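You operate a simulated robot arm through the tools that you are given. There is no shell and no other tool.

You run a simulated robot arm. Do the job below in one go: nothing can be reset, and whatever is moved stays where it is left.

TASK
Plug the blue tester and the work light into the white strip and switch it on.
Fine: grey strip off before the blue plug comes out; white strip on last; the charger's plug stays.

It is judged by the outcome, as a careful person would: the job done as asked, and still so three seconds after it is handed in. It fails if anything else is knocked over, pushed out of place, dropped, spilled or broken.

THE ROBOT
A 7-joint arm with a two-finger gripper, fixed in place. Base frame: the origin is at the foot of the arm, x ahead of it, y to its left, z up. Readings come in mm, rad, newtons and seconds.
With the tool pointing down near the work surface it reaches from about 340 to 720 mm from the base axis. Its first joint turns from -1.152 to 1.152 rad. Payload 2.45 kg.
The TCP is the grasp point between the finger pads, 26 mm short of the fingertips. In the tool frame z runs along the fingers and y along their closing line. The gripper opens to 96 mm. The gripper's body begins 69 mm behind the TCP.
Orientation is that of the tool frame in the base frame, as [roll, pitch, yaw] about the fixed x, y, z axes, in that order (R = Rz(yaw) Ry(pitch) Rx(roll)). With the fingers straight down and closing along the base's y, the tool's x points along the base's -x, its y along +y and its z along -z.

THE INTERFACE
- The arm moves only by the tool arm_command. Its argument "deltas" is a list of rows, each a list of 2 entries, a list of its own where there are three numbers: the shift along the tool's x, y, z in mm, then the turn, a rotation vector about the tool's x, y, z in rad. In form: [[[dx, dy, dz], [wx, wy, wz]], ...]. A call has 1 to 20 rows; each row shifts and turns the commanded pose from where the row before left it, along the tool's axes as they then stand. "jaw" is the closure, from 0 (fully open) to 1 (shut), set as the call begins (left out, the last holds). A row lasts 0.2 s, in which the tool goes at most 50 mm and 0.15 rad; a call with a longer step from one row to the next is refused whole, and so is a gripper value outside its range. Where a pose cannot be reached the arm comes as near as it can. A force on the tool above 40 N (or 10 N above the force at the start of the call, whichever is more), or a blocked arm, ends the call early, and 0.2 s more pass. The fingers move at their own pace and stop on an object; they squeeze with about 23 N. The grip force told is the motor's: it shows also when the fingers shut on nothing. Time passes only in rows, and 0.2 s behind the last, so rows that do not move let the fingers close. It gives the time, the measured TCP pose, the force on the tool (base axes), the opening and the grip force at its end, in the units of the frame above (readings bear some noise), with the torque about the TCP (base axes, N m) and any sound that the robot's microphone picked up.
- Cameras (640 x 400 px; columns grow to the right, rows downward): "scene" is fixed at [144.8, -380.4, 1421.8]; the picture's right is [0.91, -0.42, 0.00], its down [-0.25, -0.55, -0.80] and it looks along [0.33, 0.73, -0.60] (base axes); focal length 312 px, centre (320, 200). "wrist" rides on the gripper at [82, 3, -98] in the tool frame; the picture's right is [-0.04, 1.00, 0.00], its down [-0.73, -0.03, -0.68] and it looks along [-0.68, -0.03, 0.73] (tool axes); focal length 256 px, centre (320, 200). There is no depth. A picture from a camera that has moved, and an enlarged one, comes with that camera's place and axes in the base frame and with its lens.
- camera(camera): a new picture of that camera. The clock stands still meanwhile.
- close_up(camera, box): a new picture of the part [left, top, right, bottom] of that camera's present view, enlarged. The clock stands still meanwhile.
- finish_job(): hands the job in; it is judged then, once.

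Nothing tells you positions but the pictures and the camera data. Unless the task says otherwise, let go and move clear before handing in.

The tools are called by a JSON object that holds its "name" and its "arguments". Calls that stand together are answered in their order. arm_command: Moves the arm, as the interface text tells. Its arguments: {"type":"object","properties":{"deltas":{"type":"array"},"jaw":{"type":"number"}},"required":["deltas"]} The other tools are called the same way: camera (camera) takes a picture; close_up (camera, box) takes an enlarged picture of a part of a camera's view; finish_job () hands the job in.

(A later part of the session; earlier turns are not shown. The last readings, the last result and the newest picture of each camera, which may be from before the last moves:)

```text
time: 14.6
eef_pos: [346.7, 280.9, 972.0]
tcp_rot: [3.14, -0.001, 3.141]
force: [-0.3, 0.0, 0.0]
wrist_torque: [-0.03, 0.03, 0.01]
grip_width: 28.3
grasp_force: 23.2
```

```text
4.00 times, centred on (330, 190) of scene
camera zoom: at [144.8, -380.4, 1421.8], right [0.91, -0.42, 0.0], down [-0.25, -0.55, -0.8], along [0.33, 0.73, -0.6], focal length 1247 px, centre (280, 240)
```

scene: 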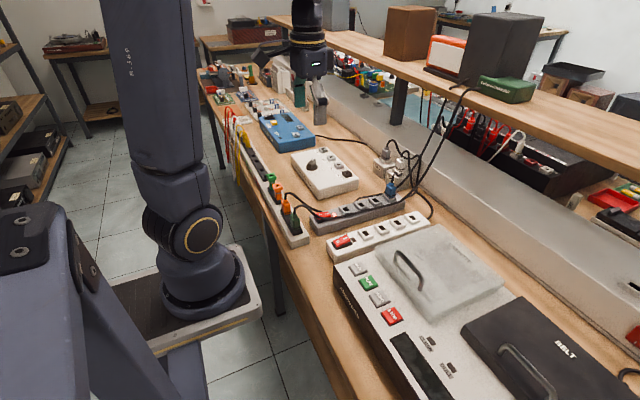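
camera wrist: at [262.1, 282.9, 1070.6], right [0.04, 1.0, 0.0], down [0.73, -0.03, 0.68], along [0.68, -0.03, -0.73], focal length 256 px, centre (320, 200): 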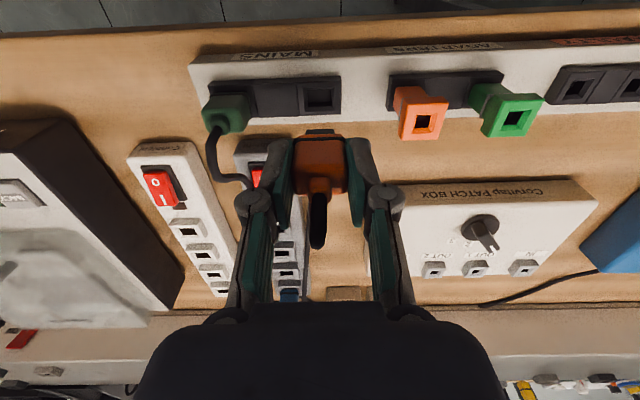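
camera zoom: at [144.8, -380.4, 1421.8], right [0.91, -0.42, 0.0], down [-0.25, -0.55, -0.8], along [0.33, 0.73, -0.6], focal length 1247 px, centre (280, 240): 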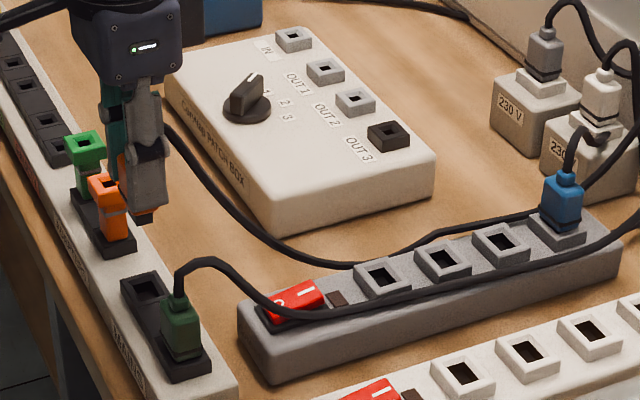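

The orange plug is out and held, and its cord follows. I carry it up and over toward the white strip to see the sockets.

{"name": "arm_command", "arguments": {"deltas": [[[0, 0, -40], [0, 0, 0]], [[-30.6, -26.2, 0], [0, 0, 0]], [[-30.6, -26.2, 0], [0, 0, 0]], [[-30.6, -26.2, 0], [0, 0, 0]], [[-30.6, -26.2, 0], [0, 0, 0]], [[-30.6, -26.2, 0], [0, 0, 0]], [[0, 0, 0], [0, 0, 0]]]}}

{"name": "camera", "arguments": {"camera": "wrist"}}

{"name": "camera", "arguments": {"camera": "scene"}}

{"name": "close_up", "arguments": {"camera": "wrist", "box": [220, 30, 420, 155]}}

{"name": "close_up", "arguments": {"camera": "scene", "box": [320, 190, 448, 270]}}

```text
time: 16.2
eef_pos: [498.6, 148.4, 1012.7]
tcp_rot: [3.141, 0.0, 3.142]
force: [-0.6, -0.2, -0.3]
wrist_torque: [-0.02, -0.06, -0.02]
grip_width: 28.3
grasp_force: 22.8
```

```text
taken
camera wrist: at [415.2, 151.2, 1111.7], right [0.04, 1.0, 0.0], down [0.73, -0.03, 0.68], along [0.68, -0.03, -0.73], focal length 256 px, centre (320, 200)
```

wrist: 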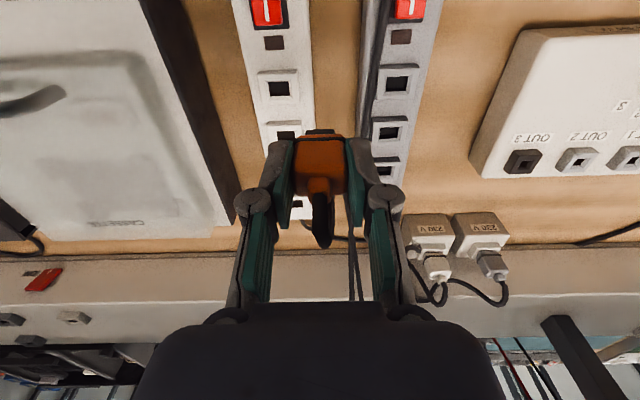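

```text
taken
```

scene: 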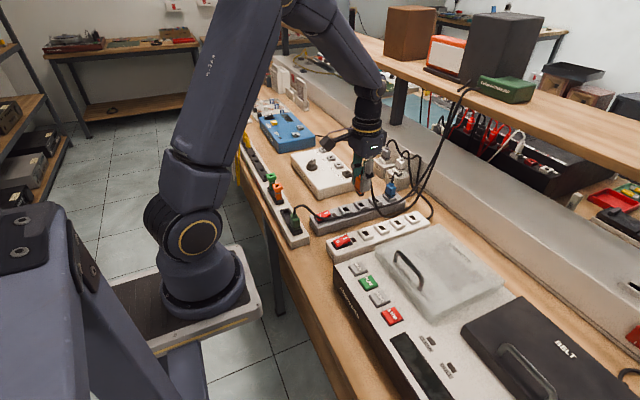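

```text
3.20 times, centred on (320, 92) of wrist
camera zoom: at [415.2, 151.2, 1111.7], right [0.04, 1.0, 0.0], down [0.73, -0.03, 0.68], along [0.68, -0.03, -0.73], focal length 819 px, centre (320, 544)
```

zoom: 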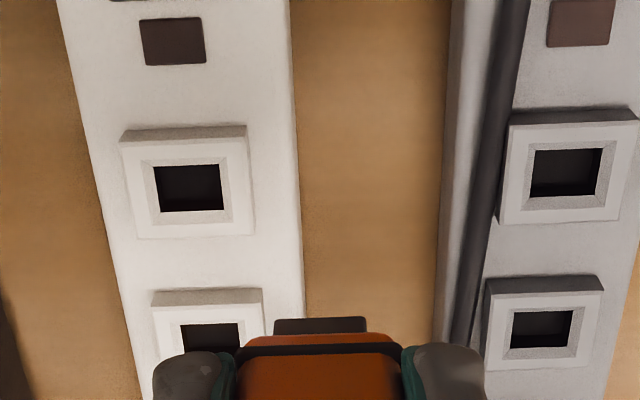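

```text
5.00 times, centred on (384, 230) of scene
camera zoom: at [144.8, -380.5, 1421.8], right [0.91, -0.42, 0.0], down [-0.25, -0.55, -0.8], along [0.33, 0.73, -0.6], focal length 1559 px, centre (0, 50)
```

zoom: 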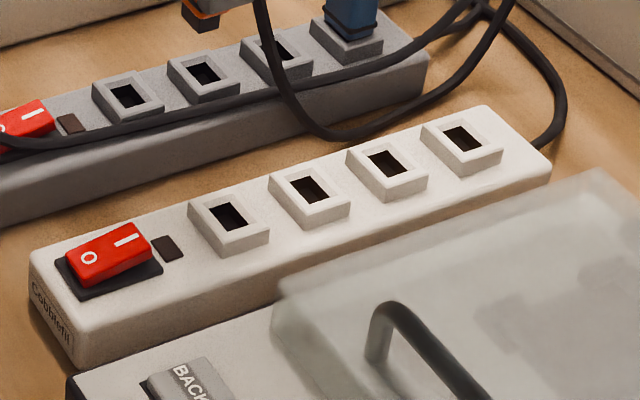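

White sockets are at about x = 501, 551, 600, 650 with y ≈ 109, tops at z ≈ 868, no noticeable yaw. I check the plug's pin in the grip to measure its offset.

{"name": "close_up", "arguments": {"camera": "wrist", "box": [272, 110, 368, 170]}}

{"name": "close_up", "arguments": {"camera": "scene", "box": [335, 160, 383, 210]}}

```text
6.67 times, centred on (320, 140) of wrist
camera zoom: at [415.2, 151.2, 1111.7], right [0.04, 1.0, 0.0], down [0.73, -0.03, 0.68], along [0.68, -0.03, -0.73], focal length 1707 px, centre (320, 600)
```

zoom: 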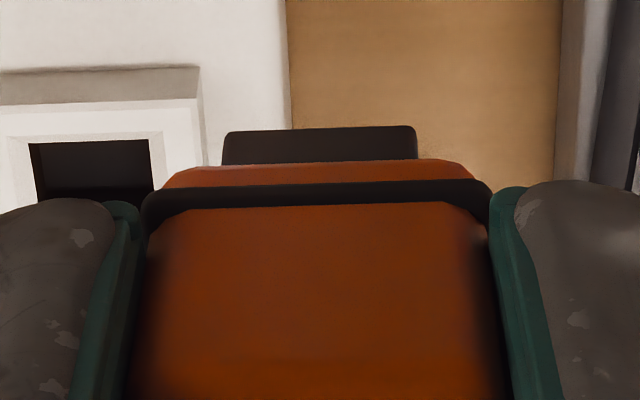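

```text
8.00 times, centred on (359, 185) of scene
camera zoom: at [144.8, -380.5, 1421.8], right [0.91, -0.42, 0.0], down [-0.25, -0.55, -0.8], along [0.33, 0.73, -0.6], focal length 2494 px, centre (8, 320)
```

zoom: 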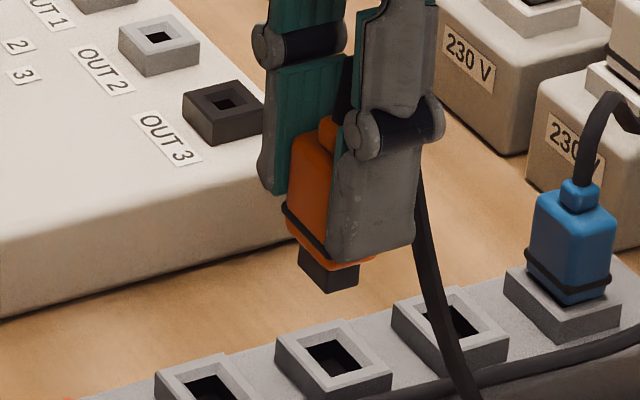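

The pin is about 18×10.6 mm, 10 mm long, its tip ~47 mm below the TCP and ~1 mm behind it in x. I'll use the far socket (650, 109) for the orange plug, so its cord stays clear of the later moves, and hover above it first.

{"name": "arm_command", "arguments": {"deltas": [[[-38.2, -9.85, 0], [0, 0, 0]], [[-38.2, -9.85, 0], [0, 0, 0]], [[-38.2, -9.85, 0], [0, 0, 0]], [[-38.2, -9.85, 0], [0, 0, 0]], [[0, 0, 25], [0, 0, 0]], [[0, 0, 25], [0, 0, 0]], [[0, 0, 0], [0, 0, 0]]]}}

{"name": "camera", "arguments": {"camera": "wrist"}}

{"name": "close_up", "arguments": {"camera": "scene", "box": [370, 160, 450, 240]}}

{"name": "close_up", "arguments": {"camera": "wrist", "box": [256, 80, 384, 160]}}

```text
time: 17.8
eef_pos: [652.3, 108.9, 964.0]
tcp_rot: [-3.141, 0.0, 3.141]
force: [0.2, 0.3, 0.1]
wrist_torque: [-0.01, -0.02, -0.04]
grip_width: 28.4
grasp_force: 23.5
```

```text
taken
camera wrist: at [568.9, 111.3, 1062.1], right [0.04, 1.0, 0.0], down [0.73, -0.03, 0.68], along [0.68, -0.03, -0.73], focal length 256 px, centre (320, 200)
```

wrist: 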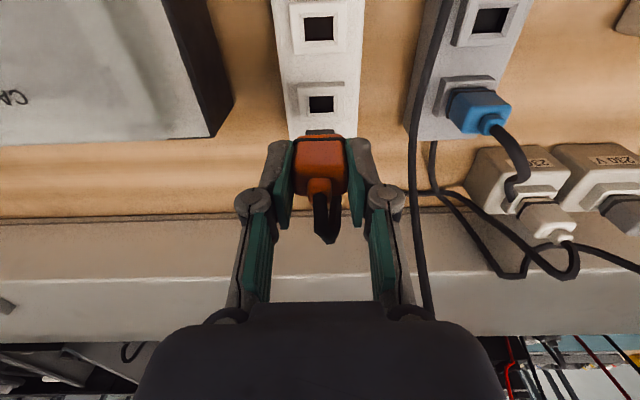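

```text
5.00 times, centred on (410, 200) of scene
camera zoom: at [144.8, -380.4, 1421.8], right [0.91, -0.42, 0.0], down [-0.25, -0.55, -0.8], along [0.33, 0.73, -0.6], focal length 1559 px, centre (-130, 200)
```

zoom: 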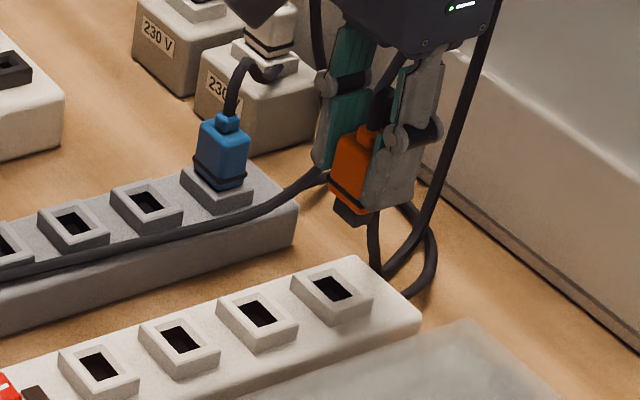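

```text
5.00 times, centred on (320, 120) of wrist
camera zoom: at [568.9, 111.3, 1062.1], right [0.04, 1.0, 0.0], down [0.73, -0.03, 0.68], along [0.68, -0.03, -0.73], focal length 1280 px, centre (320, 600)
```

zoom: 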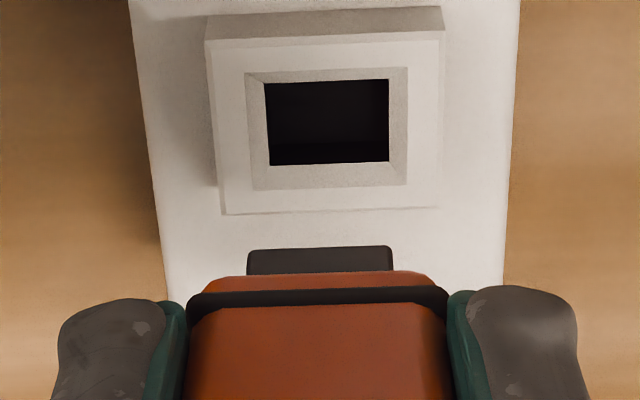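

The pin sits over the far socket within about a millimetre. I lower to just above the opening and check again.

{"name": "arm_command", "arguments": {"deltas": [[[0, 0.6, 20], [0, 0, 0]], [[0, 0, 18], [0, 0, 0]], [[0, 0, 5], [0, 0, 0]], [[0, 0, 0], [0, 0, 0]]]}}

{"name": "close_up", "arguments": {"camera": "scene", "box": [390, 180, 438, 230]}}

{"name": "close_up", "arguments": {"camera": "wrist", "box": [272, 100, 368, 160]}}

```text
time: 18.8
eef_pos: [650.4, 110.0, 920.8]
tcp_rot: [3.141, 0.0, 3.141]
force: [-0.4, 0.0, -0.2]
wrist_torque: [0.01, -0.01, -0.02]
grip_width: 28.1
grasp_force: 23.1
```

```text
8.00 times, centred on (414, 205) of scene
camera zoom: at [144.8, -380.4, 1421.8], right [0.91, -0.42, 0.0], down [-0.25, -0.55, -0.8], along [0.33, 0.73, -0.6], focal length 2494 px, centre (-432, 160)
```

zoom: 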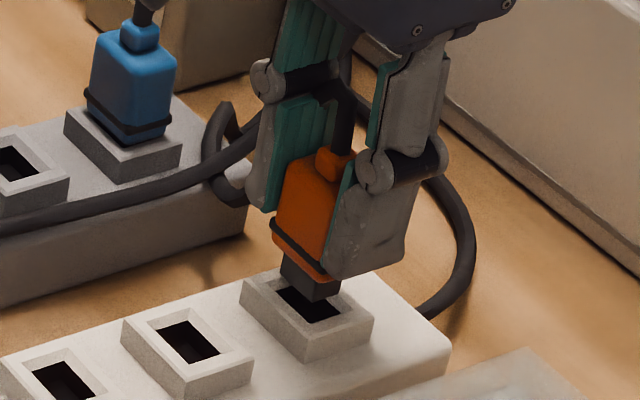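

```text
6.67 times, centred on (320, 130) of wrist
camera zoom: at [567.4, 113.0, 1019.4], right [0.04, 1.0, 0.0], down [0.73, -0.03, 0.68], along [0.68, -0.03, -0.73], focal length 1707 px, centre (320, 667)
```

zoom: 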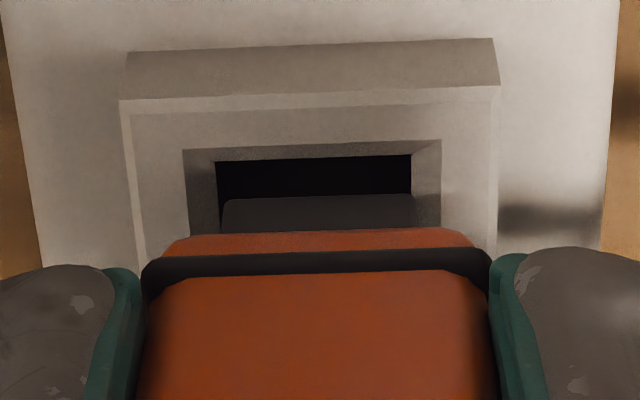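

{"name": "close_up", "arguments": {"camera": "scene", "box": [416, 208, 440, 228]}}

```text
16.00 times, centred on (428, 218) of scene
camera zoom: at [144.8, -380.4, 1421.8], right [0.91, -0.42, 0.0], down [-0.25, -0.55, -0.8], along [0.33, 0.73, -0.6], focal length 4988 px, centre (-1408, -88)
```

zoom: 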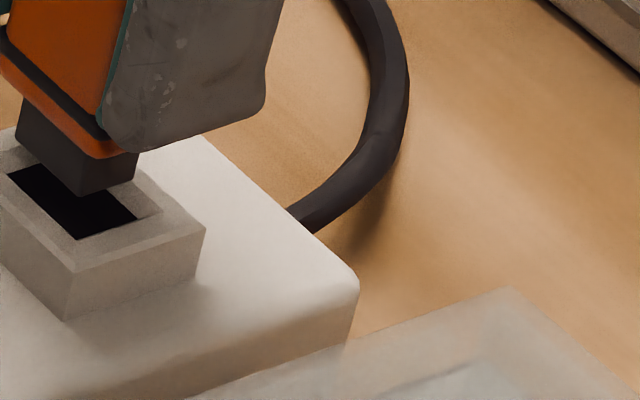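

Alignment is within half a millimetre. Nudging 0.5 mm to -y and pushing the plug in slowly.

{"name": "arm_command", "arguments": {"deltas": [[[0, -0.5, 2], [0, 0, 0]], [[0, 0, 2.5], [0, 0, 0]], [[0, 0, 2.5], [0, 0, 0]], [[0, 0, 2.5], [0, 0, 0]], [[0, 0, 2.5], [0, 0, 0]], [[0, 0, 2], [0, 0, 0]], [[0, 0, 2], [0, 0, 0]]]}}

{"name": "close_up", "arguments": {"camera": "scene", "box": [408, 200, 440, 228]}}

{"name": "close_up", "arguments": {"camera": "wrist", "box": [272, 100, 368, 160]}}

```text
time: 20.4
eef_pos: [649.7, 109.5, 904.7]
tcp_rot: [3.141, 0.001, 3.141]
force: [0.6, -0.2, 9.2]
wrist_torque: [-0.02, -0.07, 0.0]
grip_width: 28.1
grasp_force: 22.7
```

```text
14.29 times, centred on (424, 214) of scene
camera zoom: at [144.6, -380.5, 1421.8], right [0.91, -0.42, 0.0], down [-0.25, -0.55, -0.8], along [0.33, 0.73, -0.6], focal length 4453 px, centre (-1166, 0)
```

zoom: 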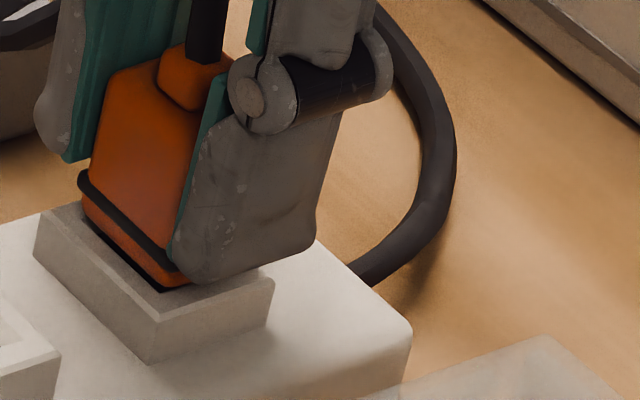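

```text
6.67 times, centred on (320, 130) of wrist
camera zoom: at [567.6, 112.1, 1003.1], right [0.04, 1.0, 0.0], down [0.73, -0.03, 0.68], along [0.68, -0.03, -0.73], focal length 1707 px, centre (320, 667)
```

zoom: 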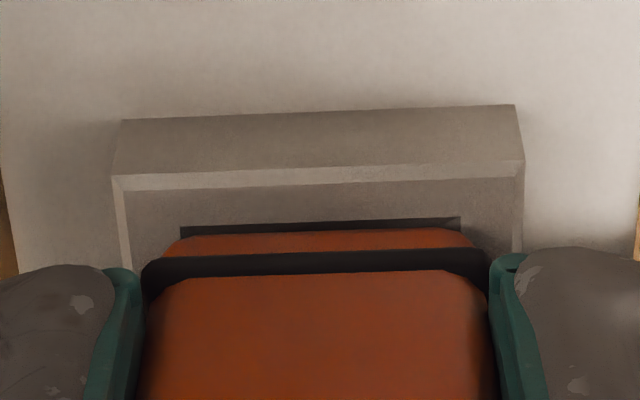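

The pin has entered and resistance begins. I press on until it is seated.

{"name": "arm_command", "arguments": {"deltas": [[[0, 0, 1.5], [0, 0, 0]], [[0, 0, 1.5], [0, 0, 0]], [[0, 0, 1.5], [0, 0, 0]]]}}

{"name": "close_up", "arguments": {"camera": "scene", "box": [408, 200, 440, 228]}}

{"name": "close_up", "arguments": {"camera": "wrist", "box": [272, 100, 368, 160]}}

```text
time: 21.2
eef_pos: [650.6, 110.0, 899.6]
tcp_rot: [3.141, 0.005, -3.139]
force: [2.2, -0.7, 19.7]
wrist_torque: [-0.03, -0.14, 0.0]
grip_width: 28.3
grasp_force: 23.0
```

```text
14.29 times, centred on (424, 214) of scene
camera zoom: at [144.5, -380.5, 1421.8], right [0.91, -0.42, 0.0], down [-0.25, -0.55, -0.8], along [0.33, 0.73, -0.6], focal length 4453 px, centre (-1166, 0)
```

zoom: 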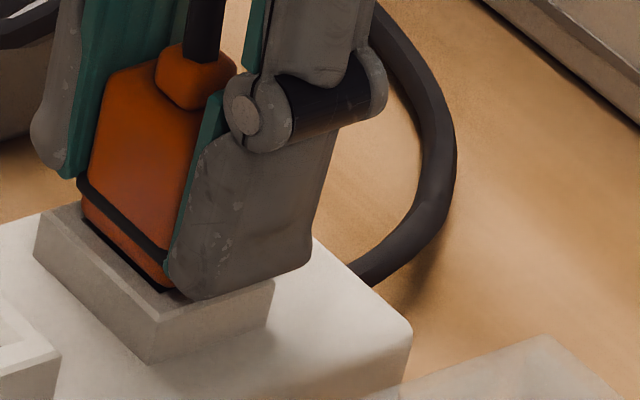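

```text
6.67 times, centred on (320, 130) of wrist
camera zoom: at [567.5, 112.3, 998.7], right [0.04, 1.0, 0.0], down [0.73, -0.03, 0.68], along [0.68, -0.03, -0.73], focal length 1707 px, centre (320, 667)
```

zoom: 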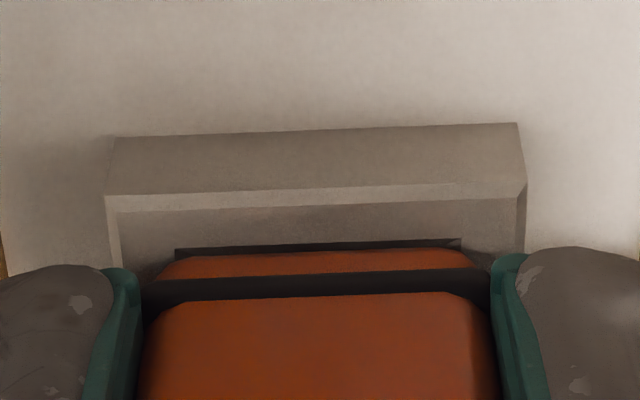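

The plug no longer moves down (fingers slipped slightly along it), so it is seated. I release and rise.

{"name": "arm_command", "arguments": {"deltas": [[[0, 0, -3], [0, 0, 0]], [[0, 0, 0], [0, 0, 0]], [[0, 0, 0], [0, 0, 0]], [[0, 0, -15], [0, 0, 0]], [[0, 0, -30], [0, 0, 0]], [[0, 0, -40], [0, 0, 0]], [[20, 0, -30], [0, 0, 0]], [[0, 0, 0], [0, 0, 0]]], "jaw": 0.5}}

{"name": "camera", "arguments": {"camera": "wrist"}}

{"name": "close_up", "arguments": {"camera": "scene", "box": [360, 150, 456, 240]}}

```text
time: 23.0
eef_pos: [629.3, 110.2, 1016.6]
tcp_rot: [-3.14, -0.001, 3.141]
force: [0.4, -0.7, 0.2]
wrist_torque: [-0.01, 0.01, 0.0]
grip_width: 48.0
grasp_force: 0.0
```

```text
taken
camera wrist: at [546.6, 112.7, 1116.1], right [0.04, 1.0, 0.0], down [0.73, -0.03, 0.68], along [0.68, -0.03, -0.73], focal length 256 px, centre (320, 200)
```

wrist: 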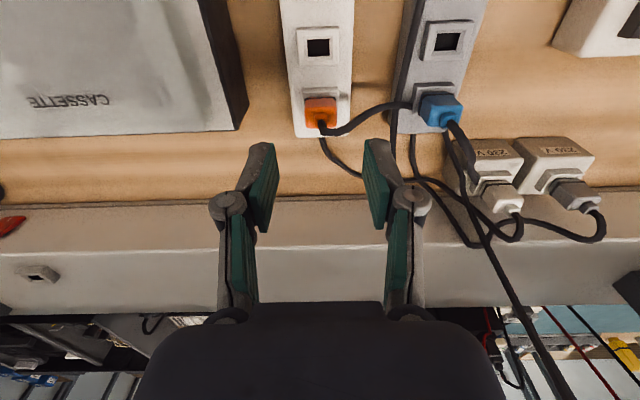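

```text
4.44 times, centred on (408, 195) of scene
camera zoom: at [144.8, -380.4, 1421.8], right [0.91, -0.42, 0.0], down [-0.25, -0.55, -0.8], along [0.33, 0.73, -0.6], focal length 1386 px, centre (-71, 222)
```

zoom: 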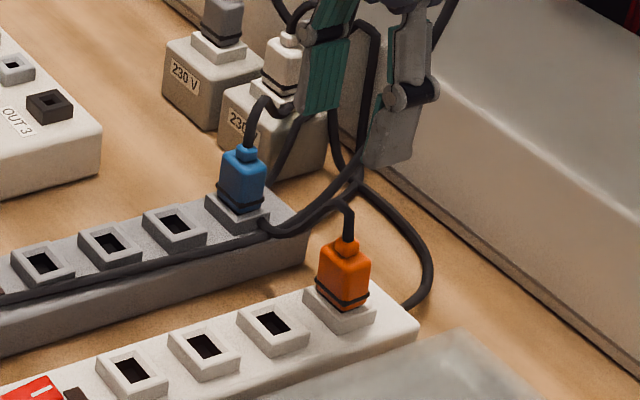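

Orange is seated in the far socket. Next I look closely at the blue plug and the cords around it.

{"name": "close_up", "arguments": {"camera": "wrist", "box": [360, 60, 520, 180]}}

{"name": "close_up", "arguments": {"camera": "scene", "box": [380, 165, 444, 225]}}

{"name": "close_up", "arguments": {"camera": "wrist", "box": [290, 80, 418, 160]}}

```text
3.33 times, centred on (440, 120) of wrist
camera zoom: at [546.6, 112.7, 1116.1], right [0.04, 1.0, 0.0], down [0.73, -0.03, 0.68], along [0.68, -0.03, -0.73], focal length 853 px, centre (-80, 467)
```

zoom: 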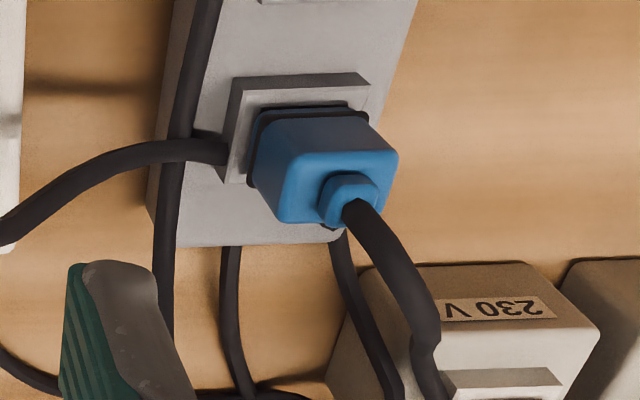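

```text
6.67 times, centred on (412, 195) of scene
camera zoom: at [144.8, -380.4, 1421.8], right [0.91, -0.42, 0.0], down [-0.25, -0.55, -0.8], along [0.33, 0.73, -0.6], focal length 2078 px, centre (-293, 233)
```

zoom: 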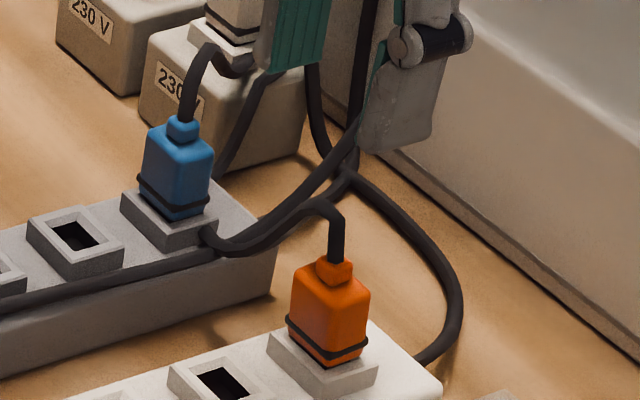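

```text
5.00 times, centred on (354, 120) of wrist
camera zoom: at [546.6, 112.7, 1116.1], right [0.04, 1.0, 0.0], down [0.73, -0.03, 0.68], along [0.68, -0.03, -0.73], focal length 1280 px, centre (150, 600)
```

zoom: 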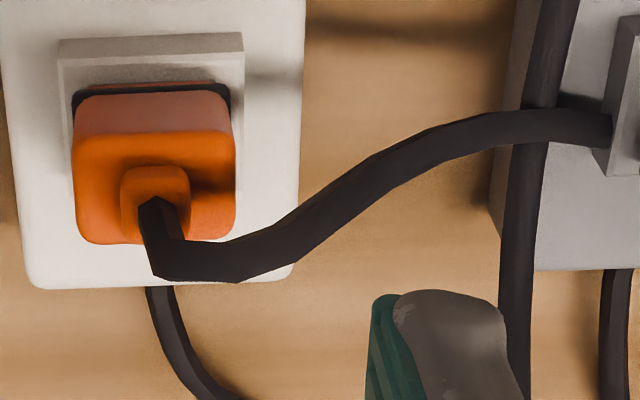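

The blue plug sits at about (649, 218), with the same heights as the orange one; the charger cord runs at y≈183 and cords visibly aren't stopping things. I move above the blue plug with a narrow opening and check.

{"name": "arm_command", "arguments": {"deltas": [[[-4, 27, 0], [0, 0, 0]], [[-5, 27, 0], [0, 0, 0]], [[-5, 27, 4], [0, 0, 0]], [[-5.7, 27, 15], [0, 0, 0]], [[0, 0, 20], [0, 0, 0]], [[0, 0, 0], [0, 0, 0]]], "jaw": 0.58}}

{"name": "camera", "arguments": {"camera": "wrist"}}

{"name": "close_up", "arguments": {"camera": "wrist", "box": [256, 70, 384, 170]}}

{"name": "close_up", "arguments": {"camera": "scene", "box": [360, 140, 456, 230]}}

```text
time: 24.4
eef_pos: [648.8, 218.3, 978.0]
tcp_rot: [-3.141, 0.001, -3.141]
force: [0.4, -0.1, -0.9]
wrist_torque: [-0.01, -0.02, 0.02]
grip_width: 40.3
grasp_force: 0.0
```

```text
taken
camera wrist: at [566.8, 221.5, 1075.7], right [0.04, 1.0, 0.0], down [0.73, -0.03, 0.68], along [0.68, -0.03, -0.73], focal length 256 px, centre (320, 200)
```

wrist: 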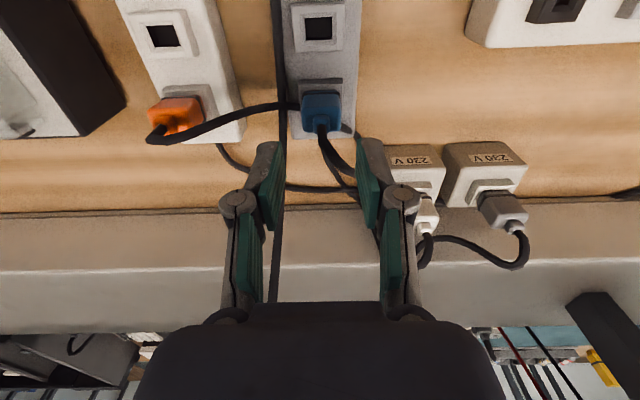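

```text
4.00 times, centred on (320, 120) of wrist
camera zoom: at [566.8, 221.5, 1075.7], right [0.04, 1.0, 0.0], down [0.73, -0.03, 0.68], along [0.68, -0.03, -0.73], focal length 1024 px, centre (320, 520)
```

zoom: 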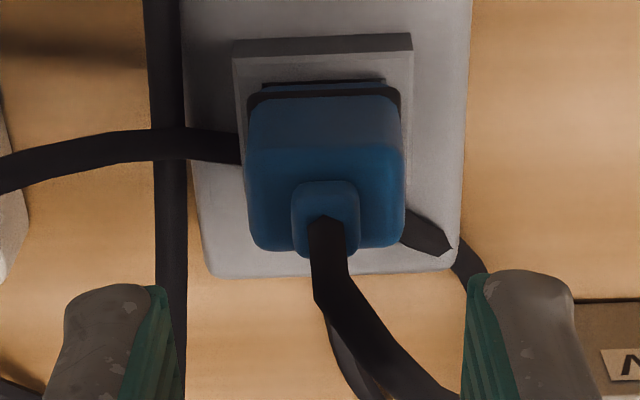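

```text
4.44 times, centred on (408, 185) of scene
camera zoom: at [144.8, -380.4, 1421.8], right [0.91, -0.42, 0.0], down [-0.25, -0.55, -0.8], along [0.33, 0.73, -0.6], focal length 1386 px, centre (-71, 267)
```

zoom: 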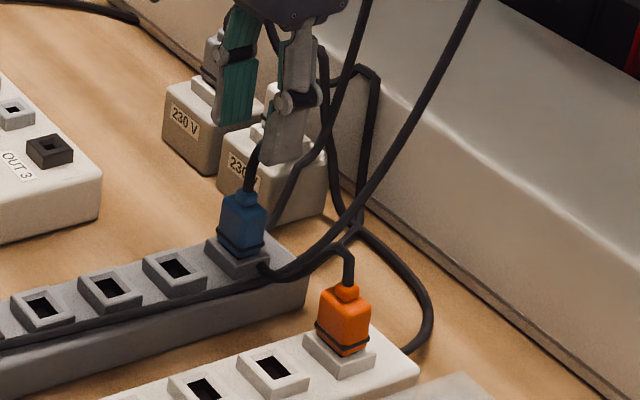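

Aligned with the blue plug to within 2 mm. I adjust by 2 mm in x and descend, watching forces.

{"name": "arm_command", "arguments": {"deltas": [[[-2, 0.4, 15], [0, 0, 0]], [[0, 0, 20], [0, 0, 0]], [[0, 0, 18], [0, 0, 0]], [[0, 0, 12], [0, 0, 0]], [[0, 0, 8], [0, 0, 0]], [[0, 0, 4], [0, 0, 0]], [[0, 0, 0], [0, 0, 0]]]}}

{"name": "close_up", "arguments": {"camera": "wrist", "box": [240, 90, 400, 190]}}

{"name": "close_up", "arguments": {"camera": "scene", "box": [370, 160, 434, 220]}}

```text
time: 26.0
eef_pos: [652.8, 218.2, 902.6]
tcp_rot: [-3.141, -0.001, -3.141]
force: [0.3, -0.1, 0.5]
wrist_torque: [0.03, -0.04, 0.01]
grip_width: 40.5
grasp_force: 0.1
```

```text
4.00 times, centred on (320, 140) of wrist
camera zoom: at [568.6, 220.6, 999.5], right [0.04, 1.0, 0.0], down [0.73, -0.03, 0.68], along [0.68, -0.03, -0.73], focal length 1024 px, centre (320, 440)
```

zoom: 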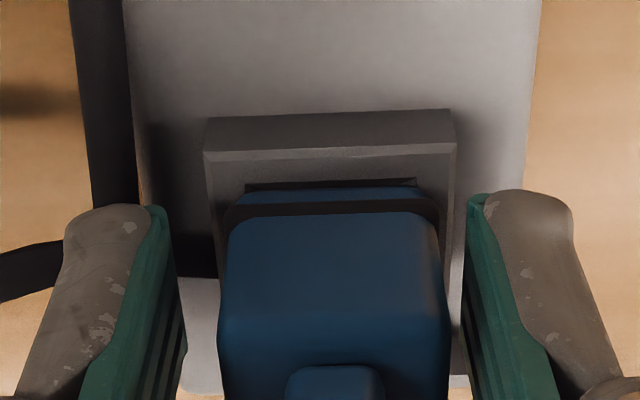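

```text
6.67 times, centred on (402, 190) of scene
camera zoom: at [144.8, -380.4, 1421.8], right [0.91, -0.42, 0.0], down [-0.25, -0.55, -0.8], along [0.33, 0.73, -0.6], focal length 2078 px, centre (-227, 267)
```

zoom: 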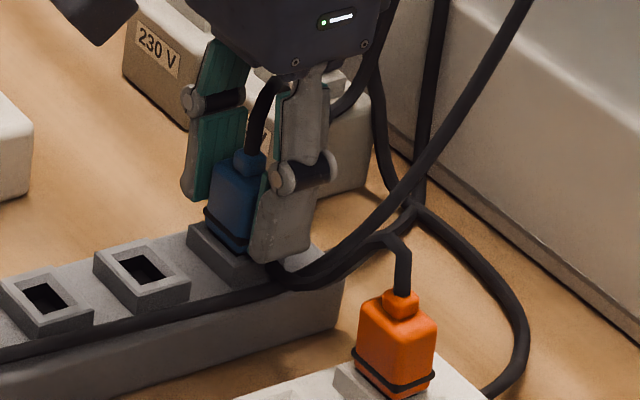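

{"name": "arm_command", "arguments": {"deltas": [[[0, 0.8, 1], [0, 0, 0]], [[0, 0, 0], [0, 0, 0]], [[0, 0, 0], [0, 0, 0]], [[0, 0, 0], [0, 0, 0]]], "jaw": 1}}

{"name": "close_up", "arguments": {"camera": "wrist", "box": [240, 90, 400, 190]}}

```text
time: 27.0
eef_pos: [651.2, 219.0, 900.4]
tcp_rot: [3.14, 0.001, 3.141]
force: [-0.9, 4.4, 8.5]
wrist_torque: [0.1, 0.06, -0.03]
grip_width: 28.0
grasp_force: 23.2
```

```text
4.00 times, centred on (320, 140) of wrist
camera zoom: at [568.6, 221.8, 999.5], right [0.04, 1.0, 0.0], down [0.73, -0.03, 0.68], along [0.68, -0.03, -0.73], focal length 1024 px, centre (320, 440)
```

zoom: 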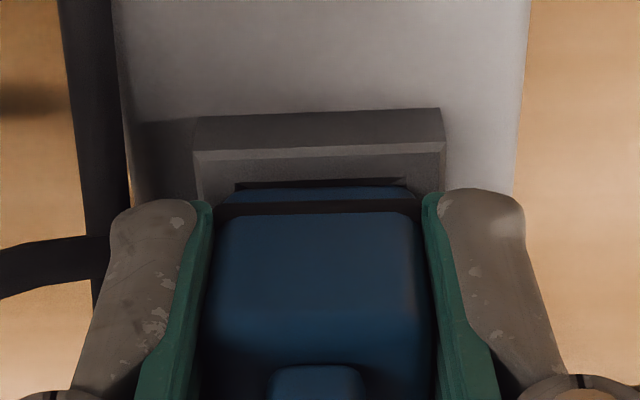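

Gripped (28 mm). Pulling the blue plug up gently.

{"name": "arm_command", "arguments": {"deltas": [[[0, 0, -4], [0, 0, 0]], [[0, 0, -4], [0, 0, 0]], [[0, 0, -5], [0, 0, 0]], [[0, 0, -6], [0, 0, 0]], [[0, 0, -8], [0, 0, 0]], [[0, 0, -10], [0, 0, 0]], [[0, 0, -15], [0, 0, 0]], [[0, 0, -20], [0, 0, 0]]]}}

{"name": "camera", "arguments": {"camera": "wrist"}}

{"name": "close_up", "arguments": {"camera": "scene", "box": [340, 120, 468, 220]}}

{"name": "camera", "arguments": {"camera": "scene"}}

```text
time: 28.8
eef_pos: [650.3, 219.5, 973.4]
tcp_rot: [3.142, 0.001, -3.141]
force: [-0.2, 0.0, -0.9]
wrist_torque: [0.01, -0.02, -0.02]
grip_width: 28.2
grasp_force: 23.0
```

```text
taken
camera wrist: at [568.9, 221.5, 1071.4], right [0.04, 1.0, 0.0], down [0.73, -0.03, 0.68], along [0.68, -0.03, -0.73], focal length 256 px, centre (320, 200)
```

wrist: 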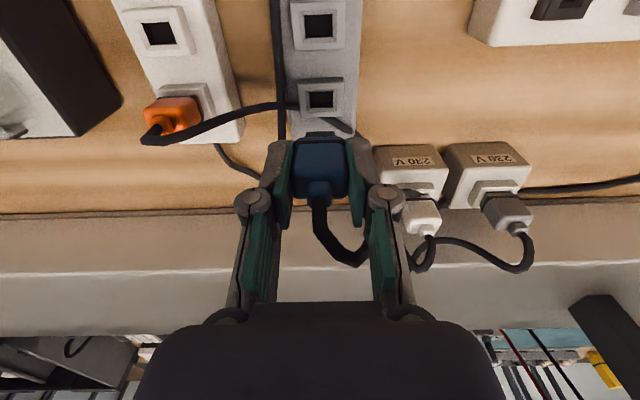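

```text
4.00 times, centred on (404, 170) of scene
camera zoom: at [144.8, -380.4, 1421.8], right [0.91, -0.42, 0.0], down [-0.25, -0.55, -0.8], along [0.33, 0.73, -0.6], focal length 1247 px, centre (-16, 320)
```

zoom: 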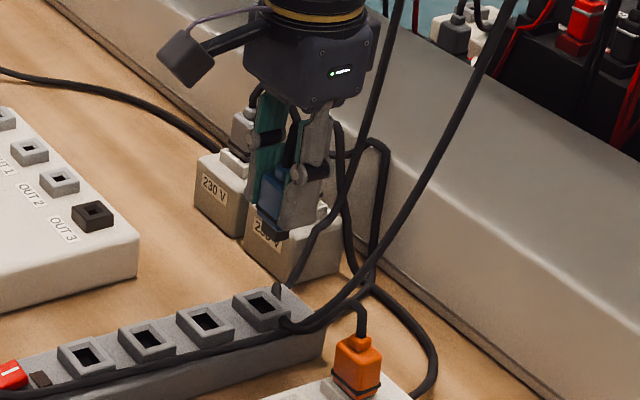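

```text
taken
```

scene: 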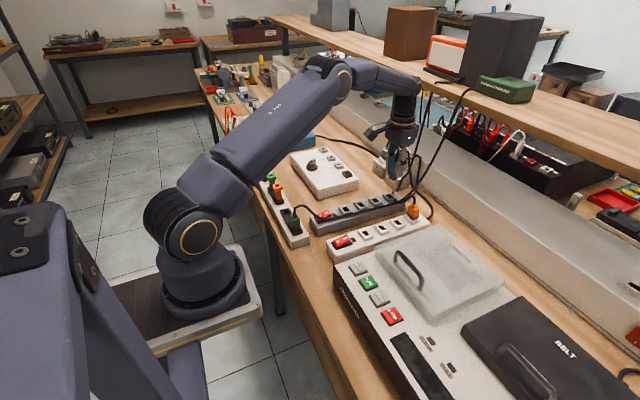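

The blue plug is free. I raise it, go back in x first to stay clear of the rising cords, then across to above the third white socket (600, 109).

{"name": "arm_command", "arguments": {"deltas": [[[10, 0, -30], [0, 0, 0]], [[40, 0, 0], [0, 0, 0]], [[0, -37, 0], [0, 0, 0]], [[0, -37, 0], [0, 0, 0]], [[0, -36, 0], [0, 0, 0]], [[0, 0, 20], [0, 0, 0]], [[0, 0, 20], [0, 0, 0]], [[0, 0, 0], [0, 0, 0]]]}}

{"name": "camera", "arguments": {"camera": "wrist"}}

{"name": "close_up", "arguments": {"camera": "wrist", "box": [256, 80, 384, 160]}}

{"name": "close_up", "arguments": {"camera": "scene", "box": [360, 160, 440, 240]}}

```text
time: 30.6
eef_pos: [601.2, 108.7, 960.9]
tcp_rot: [-3.142, 0.001, -3.14]
force: [0.1, -0.3, 0.2]
wrist_torque: [0.01, -0.01, 0.02]
grip_width: 28.1
grasp_force: 22.6
```

```text
taken
camera wrist: at [517.8, 111.2, 1060.4], right [0.04, 1.0, 0.0], down [0.73, -0.03, 0.68], along [0.68, -0.03, -0.73], focal length 256 px, centre (320, 200)
```

wrist: 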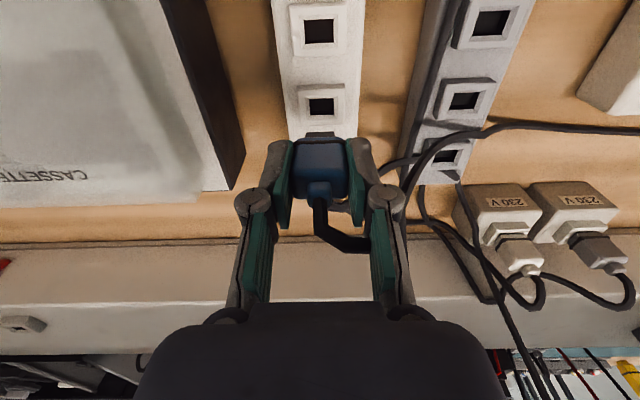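

```text
5.00 times, centred on (320, 120) of wrist
camera zoom: at [517.8, 111.2, 1060.4], right [0.04, 1.0, 0.0], down [0.73, -0.03, 0.68], along [0.68, -0.03, -0.73], focal length 1280 px, centre (320, 600)
```

zoom: 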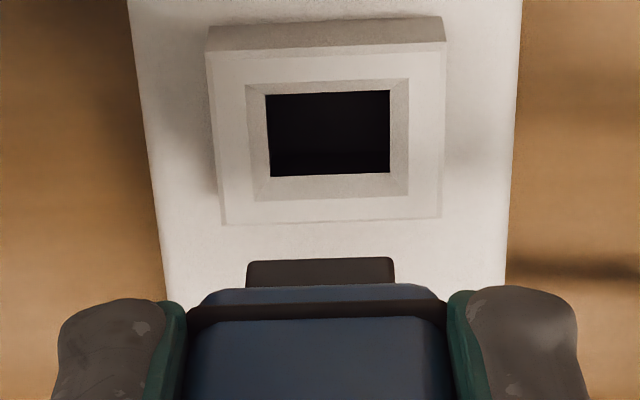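

```text
5.00 times, centred on (400, 200) of scene
camera zoom: at [144.8, -380.4, 1421.8], right [0.91, -0.42, 0.0], down [-0.25, -0.55, -0.8], along [0.33, 0.73, -0.6], focal length 1559 px, centre (-80, 200)
```

zoom: 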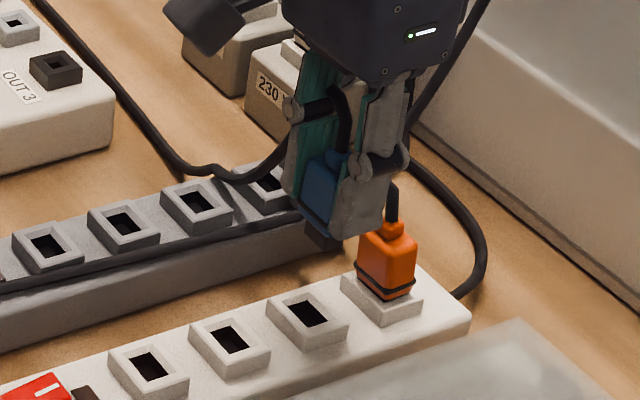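

Geometry matches the orange approach. A small correction, then I lower to just above the socket.

{"name": "arm_command", "arguments": {"deltas": [[[0.4, 0.8, 18], [0, 0, 0]], [[0, 0, 18], [0, 0, 0]], [[0, 0, 5], [0, 0, 0]], [[0, 0, 0], [0, 0, 0]]]}}

{"name": "close_up", "arguments": {"camera": "scene", "box": [402, 206, 434, 236]}}

{"name": "close_up", "arguments": {"camera": "wrist", "box": [272, 100, 368, 160]}}

```text
time: 31.6
eef_pos: [601.4, 109.6, 920.6]
tcp_rot: [3.141, 0.001, -3.141]
force: [-0.2, -0.1, -0.8]
wrist_torque: [0.04, -0.06, -0.01]
grip_width: 28.2
grasp_force: 23.2
```

```text
13.33 times, centred on (418, 221) of scene
camera zoom: at [144.8, -380.4, 1421.8], right [0.91, -0.42, 0.0], down [-0.25, -0.55, -0.8], along [0.33, 0.73, -0.6], focal length 4156 px, centre (-987, -80)
```

zoom: 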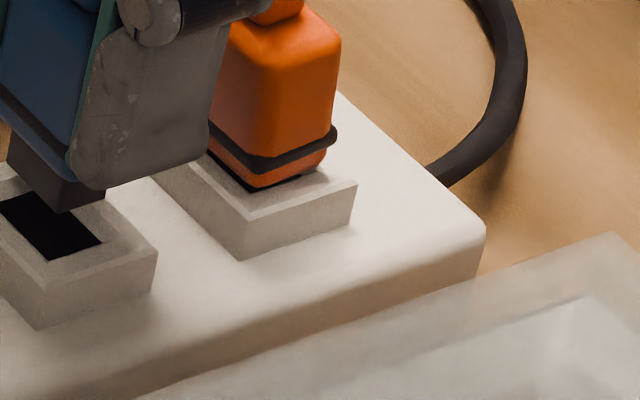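

```text
6.67 times, centred on (320, 130) of wrist
camera zoom: at [518.4, 112.3, 1019.4], right [0.04, 1.0, 0.0], down [0.73, -0.03, 0.68], along [0.68, -0.03, -0.73], focal length 1707 px, centre (320, 667)
```

zoom: 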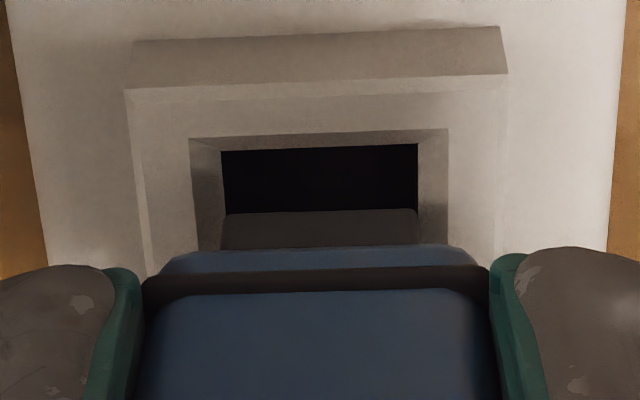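

Centred in y; x needs 1 mm back. Correcting and inserting slowly.

{"name": "arm_command", "arguments": {"deltas": [[[1.0, 0, 0], [0, 0, 0]], [[0, 0, 2.5], [0, 0, 0]], [[0, 0, 2.5], [0, 0, 0]], [[0, 0, 2.5], [0, 0, 0]], [[0, 0, 2.5], [0, 0, 0]], [[0, 0, 2.5], [0, 0, 0]], [[0, 0, 2], [0, 0, 0]], [[0, 0, 2], [0, 0, 0]]]}}

{"name": "close_up", "arguments": {"camera": "scene", "box": [396, 200, 436, 236]}}

{"name": "close_up", "arguments": {"camera": "wrist", "box": [272, 100, 368, 160]}}

```text
time: 33.4
eef_pos: [600.9, 110.3, 904.5]
tcp_rot: [-3.141, -0.001, -3.141]
force: [2.3, -0.3, -0.5]
wrist_torque: [0.04, -0.07, -0.01]
grip_width: 28.1
grasp_force: 23.4
```

```text
11.11 times, centred on (416, 218) of scene
camera zoom: at [144.9, -380.4, 1421.8], right [0.91, -0.42, 0.0], down [-0.25, -0.55, -0.8], along [0.33, 0.73, -0.6], focal length 3464 px, centre (-747, 0)
```

zoom: 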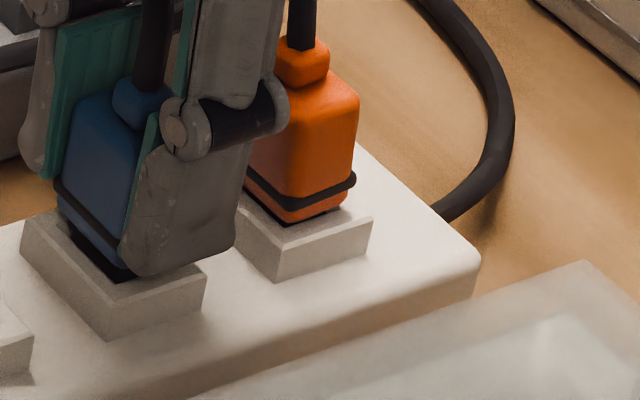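

```text
6.67 times, centred on (320, 130) of wrist
camera zoom: at [517.9, 112.5, 1003.3], right [0.04, 1.0, 0.0], down [0.73, -0.03, 0.68], along [0.68, -0.03, -0.73], focal length 1707 px, centre (320, 667)
```

zoom: 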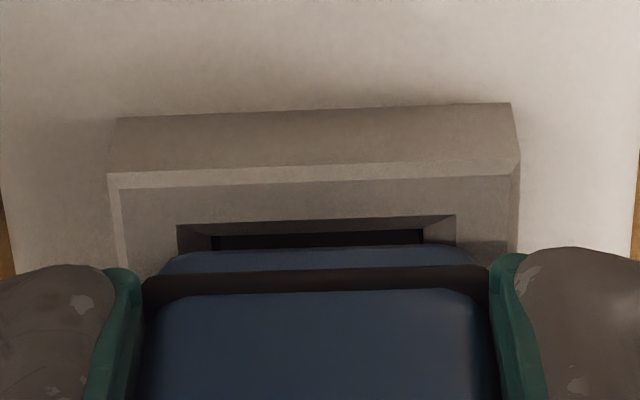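

The pin is entering freely; a few more millimetres to seat.

{"name": "arm_command", "arguments": {"deltas": [[[0, 0, 1.5], [0, 0, 0]], [[0, 0, 1.5], [0, 0, 0]], [[0, 0, 1.5], [0, 0, 0]], [[0, 0, 1], [0, 0, 0]]]}}

{"name": "close_up", "arguments": {"camera": "scene", "box": [396, 200, 436, 236]}}

{"name": "close_up", "arguments": {"camera": "wrist", "box": [272, 100, 368, 160]}}

```text
time: 34.4
eef_pos: [600.6, 109.5, 900.8]
tcp_rot: [-3.141, 0.003, 3.14]
force: [-3.9, -1.2, 19.6]
wrist_torque: [0.0, 0.08, -0.02]
grip_width: 28.4
grasp_force: 23.0
```

```text
11.11 times, centred on (416, 218) of scene
camera zoom: at [144.3, -380.5, 1421.9], right [0.91, -0.42, 0.0], down [-0.25, -0.55, -0.8], along [0.33, 0.73, -0.6], focal length 3464 px, centre (-747, 0)
```

zoom: 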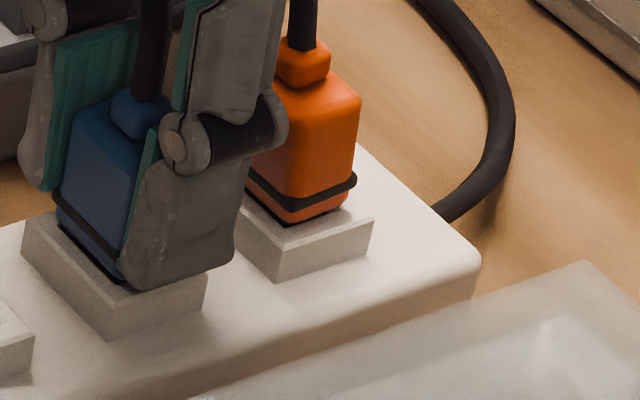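

```text
6.67 times, centred on (320, 130) of wrist
camera zoom: at [518.1, 112.5, 999.0], right [0.04, 1.0, 0.0], down [0.73, -0.03, 0.68], along [0.68, -0.03, -0.73], focal length 1707 px, centre (320, 667)
```

zoom: 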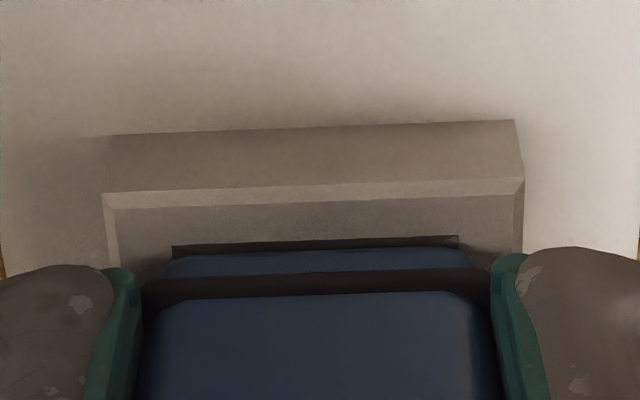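

{"name": "arm_command", "arguments": {"deltas": [[[0, 0, 1], [0, 0, 0]], [[0, 0, 1], [0, 0, 0]]]}}

{"name": "close_up", "arguments": {"camera": "wrist", "box": [272, 100, 368, 160]}}

{"name": "close_up", "arguments": {"camera": "scene", "box": [396, 200, 436, 236]}}

```text
time: 35.0
eef_pos: [601.1, 110.9, 898.6]
tcp_rot: [3.14, 0.004, 3.141]
force: [0.3, 0.5, 19.4]
wrist_torque: [0.04, -0.01, -0.04]
grip_width: 28.3
grasp_force: 23.3
```

```text
6.67 times, centred on (320, 130) of wrist
camera zoom: at [518.1, 112.3, 996.2], right [0.04, 1.0, 0.0], down [0.73, -0.03, 0.68], along [0.68, -0.03, -0.73], focal length 1707 px, centre (320, 667)
```

zoom: 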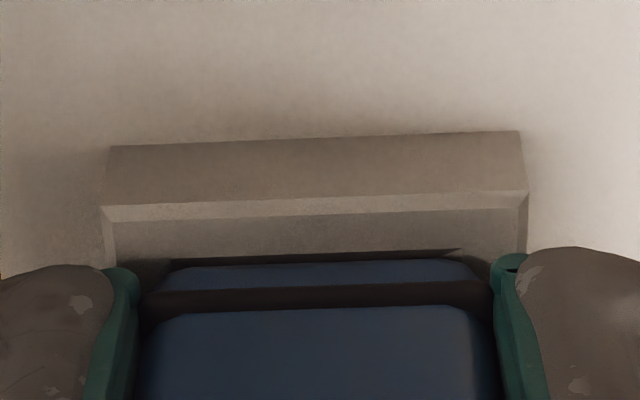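

```text
11.11 times, centred on (416, 218) of scene
camera zoom: at [144.4, -380.5, 1421.9], right [0.91, -0.42, 0.0], down [-0.25, -0.55, -0.8], along [0.33, 0.73, -0.6], focal length 3464 px, centre (-747, 0)
```

zoom: 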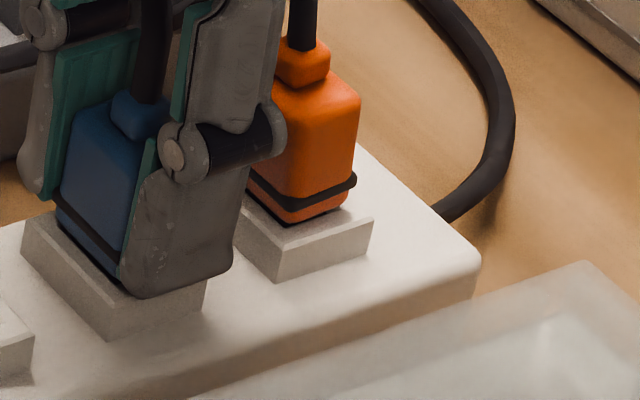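

The plug has bottomed out (grip slides on it). I release, rise and back away toward the switch.

{"name": "arm_command", "arguments": {"deltas": [[[0, 0, -3], [0, 0, 0]], [[0, 0, 0], [0, 0, 0]], [[0, 0, 0], [0, 0, 0]], [[0, 0, -15], [0, 0, 0]], [[0, 0, -30], [0, 0, 0]], [[0, 0, -40], [0, 0, 0]], [[30, 0, -15], [0, 0, 0]], [[40, 0, 0], [0, 0, 0]], [[40, 0, 0], [0, 0, 0]], [[0, 0, 0], [0, 0, 0]]], "jaw": 0.52}}

{"name": "camera", "arguments": {"camera": "wrist"}}

{"name": "close_up", "arguments": {"camera": "scene", "box": [320, 160, 448, 260]}}

```text
time: 37.2
eef_pos: [492.6, 110.4, 1002.3]
tcp_rot: [-3.14, 0.001, 3.141]
force: [0.0, -0.2, -0.1]
wrist_torque: [0.0, 0.02, -0.04]
grip_width: 46.1
grasp_force: 0.0
```

```text
taken
camera wrist: at [408.2, 113.2, 1100.8], right [0.04, 1.0, 0.0], down [0.73, -0.03, 0.68], along [0.68, -0.03, -0.73], focal length 256 px, centre (320, 200)
```

wrist: 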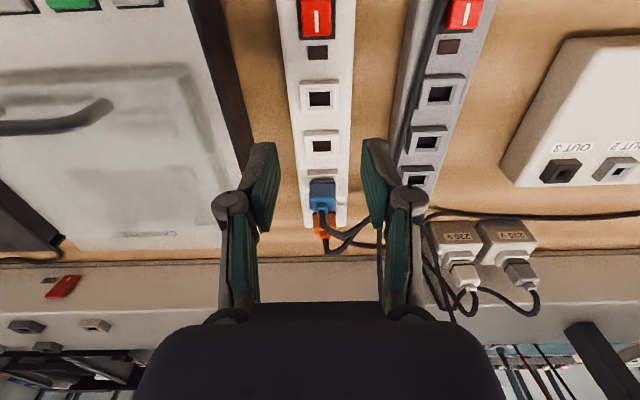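

```text
4.00 times, centred on (384, 210) of scene
camera zoom: at [144.8, -380.4, 1421.8], right [0.91, -0.42, 0.0], down [-0.25, -0.55, -0.8], along [0.33, 0.73, -0.6], focal length 1247 px, centre (64, 160)
```

zoom: 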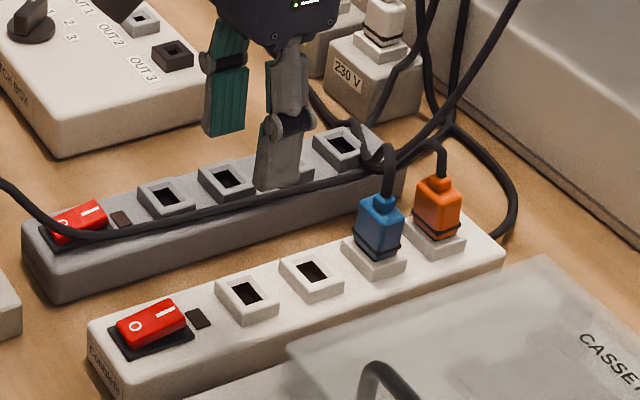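

Both plugs are seated; the white strip is still off. Now I close the fingers and go over the "I" end of the white rocker (≈452, 110).

{"name": "arm_command", "arguments": {"deltas": [[[20, -0.3, 10], [0, 0, 0]], [[19, -0.3, 20], [0, 0, 0]], [[0, 0, 25], [0, 0, 0]], [[0, 0, 15], [0, 0, 0]], [[0, 0, 0], [0, 0, 0]], [[0, 0, 0], [0, 0, 0]]], "jaw": 1}}

{"name": "camera", "arguments": {"camera": "wrist"}}

{"name": "close_up", "arguments": {"camera": "scene", "box": [320, 200, 400, 260]}}

```text
time: 38.6
eef_pos: [451.0, 108.9, 930.2]
tcp_rot: [3.141, 0.001, -3.141]
force: [0.4, -0.5, 0.2]
wrist_torque: [0.02, 0.02, 0.01]
grip_width: 0.1
grasp_force: 23.0
```

```text
taken
camera wrist: at [369.7, 112.3, 1028.4], right [0.04, 1.0, 0.0], down [0.73, -0.03, 0.68], along [0.68, -0.03, -0.73], focal length 256 px, centre (320, 200)
```

wrist: 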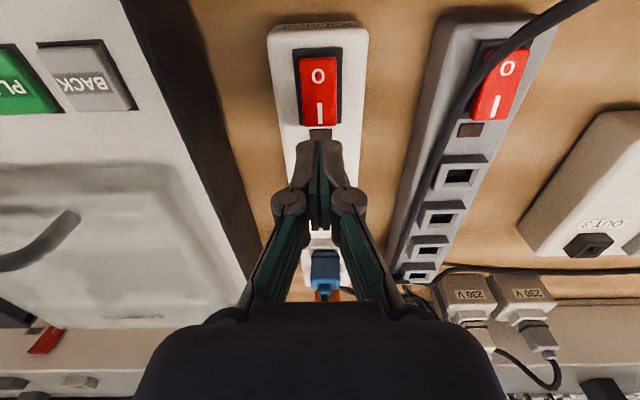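

```text
6.67 times, centred on (360, 230) of scene
camera zoom: at [144.8, -380.4, 1421.8], right [0.91, -0.42, 0.0], down [-0.25, -0.55, -0.8], along [0.33, 0.73, -0.6], focal length 2078 px, centre (53, 0)
```

zoom: 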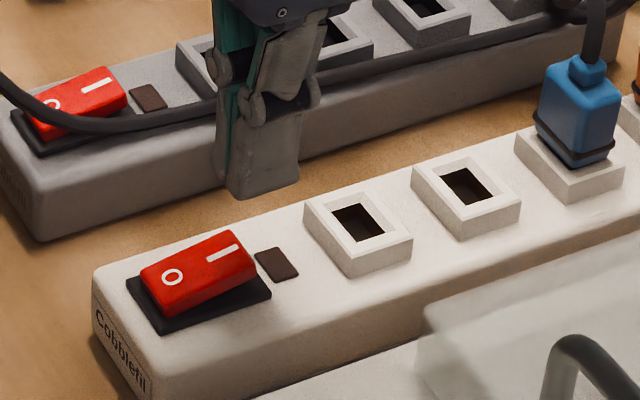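

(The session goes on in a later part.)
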